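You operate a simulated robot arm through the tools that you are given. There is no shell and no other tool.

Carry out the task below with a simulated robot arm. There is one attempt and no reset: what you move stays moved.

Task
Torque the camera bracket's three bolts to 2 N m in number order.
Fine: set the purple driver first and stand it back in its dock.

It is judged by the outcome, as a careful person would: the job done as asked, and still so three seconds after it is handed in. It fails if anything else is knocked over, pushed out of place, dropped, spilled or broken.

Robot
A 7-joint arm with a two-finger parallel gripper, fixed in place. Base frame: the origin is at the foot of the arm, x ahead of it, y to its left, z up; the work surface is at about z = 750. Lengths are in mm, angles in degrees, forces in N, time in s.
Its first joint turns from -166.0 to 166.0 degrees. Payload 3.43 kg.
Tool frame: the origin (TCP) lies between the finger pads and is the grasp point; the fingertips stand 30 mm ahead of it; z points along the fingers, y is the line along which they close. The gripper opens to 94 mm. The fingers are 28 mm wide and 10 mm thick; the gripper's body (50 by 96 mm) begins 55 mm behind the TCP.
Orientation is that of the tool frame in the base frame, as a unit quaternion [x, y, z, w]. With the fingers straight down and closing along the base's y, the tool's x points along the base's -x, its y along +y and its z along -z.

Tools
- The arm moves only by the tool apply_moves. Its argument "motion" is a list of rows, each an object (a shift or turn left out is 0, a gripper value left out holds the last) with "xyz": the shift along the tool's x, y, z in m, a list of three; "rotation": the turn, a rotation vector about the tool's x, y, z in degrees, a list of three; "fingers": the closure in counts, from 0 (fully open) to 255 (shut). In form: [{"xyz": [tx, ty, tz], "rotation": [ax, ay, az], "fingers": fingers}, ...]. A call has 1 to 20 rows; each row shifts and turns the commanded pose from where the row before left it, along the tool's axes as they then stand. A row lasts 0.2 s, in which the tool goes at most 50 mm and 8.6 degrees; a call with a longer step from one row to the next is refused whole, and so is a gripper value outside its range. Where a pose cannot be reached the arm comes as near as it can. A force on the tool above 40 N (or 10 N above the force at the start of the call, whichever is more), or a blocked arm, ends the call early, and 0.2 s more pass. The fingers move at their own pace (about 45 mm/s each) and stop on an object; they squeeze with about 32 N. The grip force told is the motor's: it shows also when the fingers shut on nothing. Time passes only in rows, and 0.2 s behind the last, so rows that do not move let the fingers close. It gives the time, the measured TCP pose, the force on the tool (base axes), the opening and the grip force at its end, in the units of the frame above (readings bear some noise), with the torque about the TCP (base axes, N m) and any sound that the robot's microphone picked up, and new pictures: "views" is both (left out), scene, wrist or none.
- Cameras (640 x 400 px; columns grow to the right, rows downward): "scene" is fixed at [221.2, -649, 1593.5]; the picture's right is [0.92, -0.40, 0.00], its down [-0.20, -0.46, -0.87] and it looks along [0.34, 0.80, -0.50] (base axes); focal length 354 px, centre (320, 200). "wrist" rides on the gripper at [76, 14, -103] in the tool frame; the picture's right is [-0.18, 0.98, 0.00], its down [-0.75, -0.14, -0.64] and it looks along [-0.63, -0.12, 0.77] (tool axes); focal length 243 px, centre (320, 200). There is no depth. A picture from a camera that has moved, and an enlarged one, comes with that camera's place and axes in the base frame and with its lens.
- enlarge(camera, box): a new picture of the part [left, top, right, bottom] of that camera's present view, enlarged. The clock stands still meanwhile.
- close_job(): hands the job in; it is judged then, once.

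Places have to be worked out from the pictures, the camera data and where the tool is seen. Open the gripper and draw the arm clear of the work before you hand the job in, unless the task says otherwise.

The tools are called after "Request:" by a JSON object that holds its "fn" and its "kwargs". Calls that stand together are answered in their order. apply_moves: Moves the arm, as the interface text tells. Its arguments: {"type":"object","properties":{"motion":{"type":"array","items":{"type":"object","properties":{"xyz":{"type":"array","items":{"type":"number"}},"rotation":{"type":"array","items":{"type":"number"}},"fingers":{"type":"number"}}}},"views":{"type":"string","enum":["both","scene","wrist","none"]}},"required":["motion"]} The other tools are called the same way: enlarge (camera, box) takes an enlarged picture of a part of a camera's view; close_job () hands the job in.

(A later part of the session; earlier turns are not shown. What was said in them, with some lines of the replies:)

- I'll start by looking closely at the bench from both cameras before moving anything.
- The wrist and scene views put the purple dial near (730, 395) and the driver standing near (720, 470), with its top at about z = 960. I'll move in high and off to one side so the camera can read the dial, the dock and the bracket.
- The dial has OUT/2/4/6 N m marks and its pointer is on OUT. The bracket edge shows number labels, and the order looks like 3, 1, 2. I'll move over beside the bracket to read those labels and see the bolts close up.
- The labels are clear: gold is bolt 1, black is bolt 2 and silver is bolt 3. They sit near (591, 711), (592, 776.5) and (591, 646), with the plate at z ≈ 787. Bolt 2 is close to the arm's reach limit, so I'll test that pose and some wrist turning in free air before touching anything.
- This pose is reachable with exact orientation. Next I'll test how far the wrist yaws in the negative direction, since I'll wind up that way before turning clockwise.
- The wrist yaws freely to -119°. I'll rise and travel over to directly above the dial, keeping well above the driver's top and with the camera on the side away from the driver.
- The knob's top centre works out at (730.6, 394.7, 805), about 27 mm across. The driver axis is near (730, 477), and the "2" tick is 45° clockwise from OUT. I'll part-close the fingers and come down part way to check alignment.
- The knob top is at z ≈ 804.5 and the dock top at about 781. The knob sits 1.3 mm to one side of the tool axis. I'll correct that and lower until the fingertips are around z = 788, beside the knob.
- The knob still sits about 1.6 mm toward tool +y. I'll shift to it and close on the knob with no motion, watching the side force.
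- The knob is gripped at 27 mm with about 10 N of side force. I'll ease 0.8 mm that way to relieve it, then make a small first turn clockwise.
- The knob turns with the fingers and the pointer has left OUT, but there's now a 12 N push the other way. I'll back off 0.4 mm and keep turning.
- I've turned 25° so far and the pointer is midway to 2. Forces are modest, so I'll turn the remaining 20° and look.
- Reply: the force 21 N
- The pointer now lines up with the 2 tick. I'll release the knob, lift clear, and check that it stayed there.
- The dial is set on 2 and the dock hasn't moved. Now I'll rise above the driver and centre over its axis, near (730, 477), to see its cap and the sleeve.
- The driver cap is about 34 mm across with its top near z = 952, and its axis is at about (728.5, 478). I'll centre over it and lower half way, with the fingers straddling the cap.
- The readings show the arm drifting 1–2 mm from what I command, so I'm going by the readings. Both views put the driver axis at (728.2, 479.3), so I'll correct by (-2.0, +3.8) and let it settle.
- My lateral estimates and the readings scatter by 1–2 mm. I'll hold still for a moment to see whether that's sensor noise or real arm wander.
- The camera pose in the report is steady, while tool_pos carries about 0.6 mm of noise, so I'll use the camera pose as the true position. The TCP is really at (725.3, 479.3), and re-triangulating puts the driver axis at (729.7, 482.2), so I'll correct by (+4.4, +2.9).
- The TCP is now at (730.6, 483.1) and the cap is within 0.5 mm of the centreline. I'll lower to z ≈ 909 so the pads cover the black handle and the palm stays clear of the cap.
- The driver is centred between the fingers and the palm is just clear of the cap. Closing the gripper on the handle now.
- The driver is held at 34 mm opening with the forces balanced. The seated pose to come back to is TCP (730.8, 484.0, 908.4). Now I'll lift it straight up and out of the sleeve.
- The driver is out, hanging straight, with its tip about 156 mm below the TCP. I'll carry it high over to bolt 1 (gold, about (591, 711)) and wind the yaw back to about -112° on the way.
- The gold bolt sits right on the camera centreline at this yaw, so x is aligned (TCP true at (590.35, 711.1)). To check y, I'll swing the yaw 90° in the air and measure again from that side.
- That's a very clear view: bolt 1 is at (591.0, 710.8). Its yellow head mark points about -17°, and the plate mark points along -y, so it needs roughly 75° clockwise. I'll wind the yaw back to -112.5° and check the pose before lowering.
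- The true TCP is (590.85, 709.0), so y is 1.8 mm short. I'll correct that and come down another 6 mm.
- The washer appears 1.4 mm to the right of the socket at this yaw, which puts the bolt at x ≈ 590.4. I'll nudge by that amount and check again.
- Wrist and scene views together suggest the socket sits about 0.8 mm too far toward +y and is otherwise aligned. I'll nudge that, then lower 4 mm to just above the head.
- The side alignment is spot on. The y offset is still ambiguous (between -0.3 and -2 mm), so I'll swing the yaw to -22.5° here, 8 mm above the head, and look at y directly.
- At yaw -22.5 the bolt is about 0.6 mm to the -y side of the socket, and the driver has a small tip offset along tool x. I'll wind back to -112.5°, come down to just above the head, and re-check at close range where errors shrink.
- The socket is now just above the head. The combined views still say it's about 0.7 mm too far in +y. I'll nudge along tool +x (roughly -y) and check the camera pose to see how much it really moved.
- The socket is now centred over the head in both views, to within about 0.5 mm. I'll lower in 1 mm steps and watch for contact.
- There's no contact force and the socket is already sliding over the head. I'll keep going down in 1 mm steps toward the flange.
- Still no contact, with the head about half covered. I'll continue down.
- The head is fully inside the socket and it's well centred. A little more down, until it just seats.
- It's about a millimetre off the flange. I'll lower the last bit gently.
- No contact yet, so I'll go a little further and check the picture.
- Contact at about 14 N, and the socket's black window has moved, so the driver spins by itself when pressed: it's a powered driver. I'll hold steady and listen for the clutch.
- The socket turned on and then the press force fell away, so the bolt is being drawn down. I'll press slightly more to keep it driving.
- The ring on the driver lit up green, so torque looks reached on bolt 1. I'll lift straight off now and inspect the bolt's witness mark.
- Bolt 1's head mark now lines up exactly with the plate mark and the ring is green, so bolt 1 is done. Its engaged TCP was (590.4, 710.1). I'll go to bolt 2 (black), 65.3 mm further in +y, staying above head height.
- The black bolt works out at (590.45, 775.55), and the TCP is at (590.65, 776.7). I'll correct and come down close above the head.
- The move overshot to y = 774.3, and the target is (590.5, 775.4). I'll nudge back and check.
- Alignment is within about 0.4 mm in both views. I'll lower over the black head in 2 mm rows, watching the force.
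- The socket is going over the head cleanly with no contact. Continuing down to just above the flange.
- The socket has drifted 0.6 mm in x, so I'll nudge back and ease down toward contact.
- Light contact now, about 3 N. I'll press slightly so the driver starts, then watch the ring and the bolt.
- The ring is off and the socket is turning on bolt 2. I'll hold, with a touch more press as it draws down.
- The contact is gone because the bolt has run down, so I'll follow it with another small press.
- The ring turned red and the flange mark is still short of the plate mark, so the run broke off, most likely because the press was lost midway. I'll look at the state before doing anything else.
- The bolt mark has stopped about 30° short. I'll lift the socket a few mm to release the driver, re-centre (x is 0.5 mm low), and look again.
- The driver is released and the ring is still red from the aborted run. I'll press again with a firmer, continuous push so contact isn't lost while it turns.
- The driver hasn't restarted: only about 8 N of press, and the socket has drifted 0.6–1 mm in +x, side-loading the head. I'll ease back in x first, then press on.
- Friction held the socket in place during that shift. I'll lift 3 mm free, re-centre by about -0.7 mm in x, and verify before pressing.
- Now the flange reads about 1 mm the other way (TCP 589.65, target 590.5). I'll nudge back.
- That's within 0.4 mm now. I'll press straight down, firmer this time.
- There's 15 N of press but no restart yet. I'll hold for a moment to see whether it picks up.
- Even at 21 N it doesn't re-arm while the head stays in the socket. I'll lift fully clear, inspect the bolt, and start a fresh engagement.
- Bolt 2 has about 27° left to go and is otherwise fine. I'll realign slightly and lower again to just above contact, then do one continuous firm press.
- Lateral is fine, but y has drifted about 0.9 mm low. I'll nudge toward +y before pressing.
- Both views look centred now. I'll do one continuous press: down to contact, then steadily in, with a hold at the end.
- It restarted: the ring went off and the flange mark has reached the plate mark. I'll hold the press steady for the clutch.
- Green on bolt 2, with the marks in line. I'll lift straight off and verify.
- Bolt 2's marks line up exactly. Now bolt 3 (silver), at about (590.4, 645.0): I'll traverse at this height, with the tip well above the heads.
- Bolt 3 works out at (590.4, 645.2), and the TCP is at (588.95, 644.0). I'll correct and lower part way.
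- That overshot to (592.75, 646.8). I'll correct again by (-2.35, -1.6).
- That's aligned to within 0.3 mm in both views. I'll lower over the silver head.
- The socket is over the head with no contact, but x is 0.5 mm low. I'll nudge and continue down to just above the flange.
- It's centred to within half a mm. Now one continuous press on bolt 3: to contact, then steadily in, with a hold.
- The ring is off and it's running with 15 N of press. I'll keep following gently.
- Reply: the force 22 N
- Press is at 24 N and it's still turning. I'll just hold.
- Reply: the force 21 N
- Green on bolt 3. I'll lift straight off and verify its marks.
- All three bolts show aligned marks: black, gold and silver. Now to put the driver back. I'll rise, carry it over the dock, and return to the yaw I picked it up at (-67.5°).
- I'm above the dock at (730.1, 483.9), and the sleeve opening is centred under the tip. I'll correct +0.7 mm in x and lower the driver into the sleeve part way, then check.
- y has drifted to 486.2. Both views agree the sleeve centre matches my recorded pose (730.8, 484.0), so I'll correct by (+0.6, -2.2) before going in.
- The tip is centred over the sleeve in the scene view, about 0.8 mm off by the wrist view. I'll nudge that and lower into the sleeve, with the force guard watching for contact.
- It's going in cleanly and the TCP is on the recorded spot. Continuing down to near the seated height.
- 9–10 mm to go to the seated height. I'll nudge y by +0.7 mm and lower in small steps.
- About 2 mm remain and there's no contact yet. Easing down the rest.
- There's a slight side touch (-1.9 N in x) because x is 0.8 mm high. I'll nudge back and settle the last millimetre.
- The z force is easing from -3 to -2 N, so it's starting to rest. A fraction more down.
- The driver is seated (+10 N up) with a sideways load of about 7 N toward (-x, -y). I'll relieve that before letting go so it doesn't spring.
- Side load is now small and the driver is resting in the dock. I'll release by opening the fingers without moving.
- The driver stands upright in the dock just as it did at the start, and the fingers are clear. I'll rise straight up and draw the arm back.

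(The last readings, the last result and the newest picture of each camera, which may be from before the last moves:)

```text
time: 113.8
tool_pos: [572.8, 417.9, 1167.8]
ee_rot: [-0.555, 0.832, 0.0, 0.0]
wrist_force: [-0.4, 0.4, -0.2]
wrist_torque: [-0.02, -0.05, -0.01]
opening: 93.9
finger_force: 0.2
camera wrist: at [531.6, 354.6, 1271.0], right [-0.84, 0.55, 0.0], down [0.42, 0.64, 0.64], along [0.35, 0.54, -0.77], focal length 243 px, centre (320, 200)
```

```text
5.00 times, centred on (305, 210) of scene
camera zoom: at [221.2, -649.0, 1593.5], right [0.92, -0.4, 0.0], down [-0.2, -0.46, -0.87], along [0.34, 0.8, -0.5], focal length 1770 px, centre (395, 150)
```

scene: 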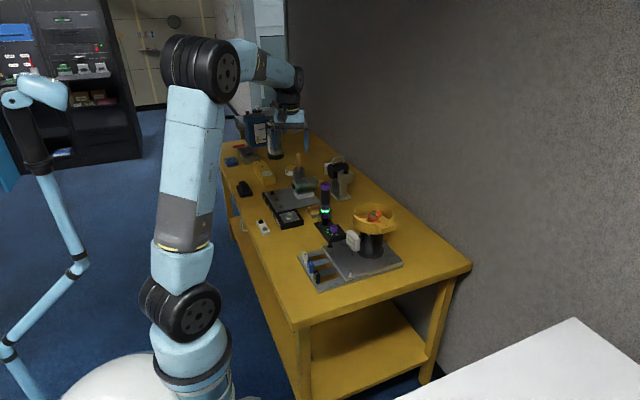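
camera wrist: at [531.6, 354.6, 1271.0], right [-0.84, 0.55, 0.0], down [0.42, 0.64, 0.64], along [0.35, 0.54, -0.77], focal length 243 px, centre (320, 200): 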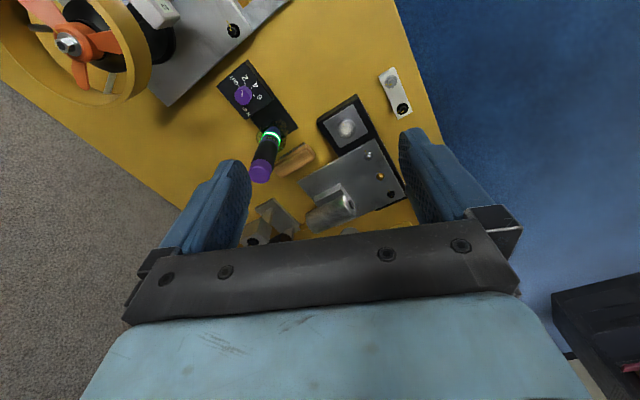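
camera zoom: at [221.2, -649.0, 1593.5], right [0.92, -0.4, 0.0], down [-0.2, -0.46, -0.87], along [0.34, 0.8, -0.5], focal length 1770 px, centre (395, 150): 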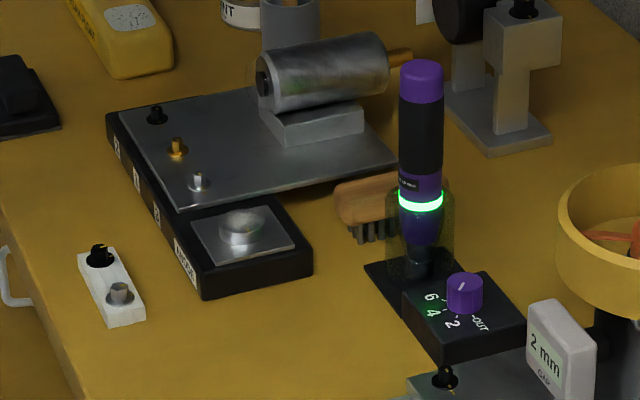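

Everything looks in place. One last check of the dial, the docked driver and the bolt marks from the wrist camera.

Request:
{"fn": "enlarge", "kwargs": {"camera": "wrist", "box": [210, 50, 310, 190]}}

Request:
{"fn": "enlarge", "kwargs": {"camera": "wrist", "box": [340, 130, 410, 210]}}

```text
2.86 times, centred on (260, 120) of wrist
camera zoom: at [531.6, 354.6, 1271.0], right [-0.84, 0.55, 0.0], down [0.42, 0.64, 0.64], along [0.35, 0.54, -0.77], focal length 693 px, centre (491, 429)
```

zoom: 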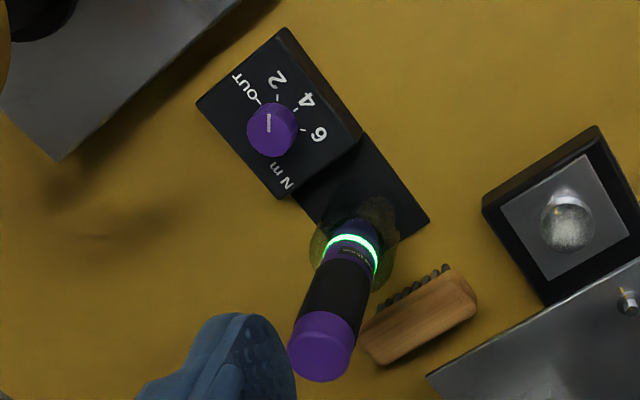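

```text
5.00 times, centred on (375, 170) of wrist
camera zoom: at [531.6, 354.6, 1271.0], right [-0.84, 0.55, 0.0], down [0.42, 0.64, 0.64], along [0.35, 0.54, -0.77], focal length 1213 px, centre (45, 350)
```

zoom: 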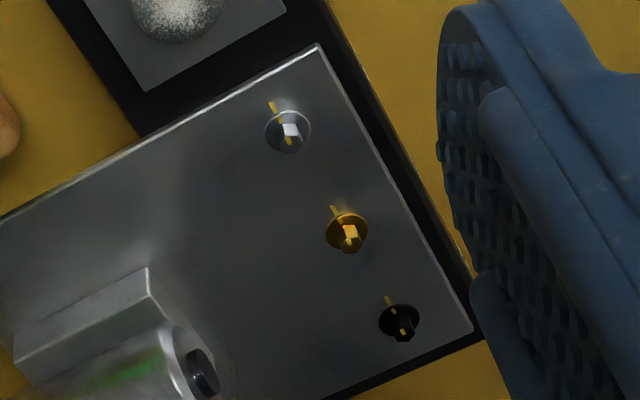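

The dial reads 2, all three bolts' marks are in line, the driver stands in its dock, nothing else has moved, and the arm is clear with the gripper open. Handing the job in.

Request:
{"fn": "close_job", "kwargs": {}}

```text
The job is handed in.
```

All three camera bracket bolts are torqued to 2 N m in number order: 1 (gold), 2 (black), 3 (silver). Before using the driver I set its dial from OUT to 2, and it is now standing back in its dock.

- **Bolt check:** the driver's ring lit green on each bolt, and each head mark now lines up with the mark on the plate.
- **Bolt 2:** the first try showed red with the bolt about 27° short, most likely because the push on it eased off partway. I lifted off, realigned and tightened it again, and it came up green.
- **Rest of the bench:** nothing else was moved or knocked in the final views. The gripper is open and the arm is drawn clear.
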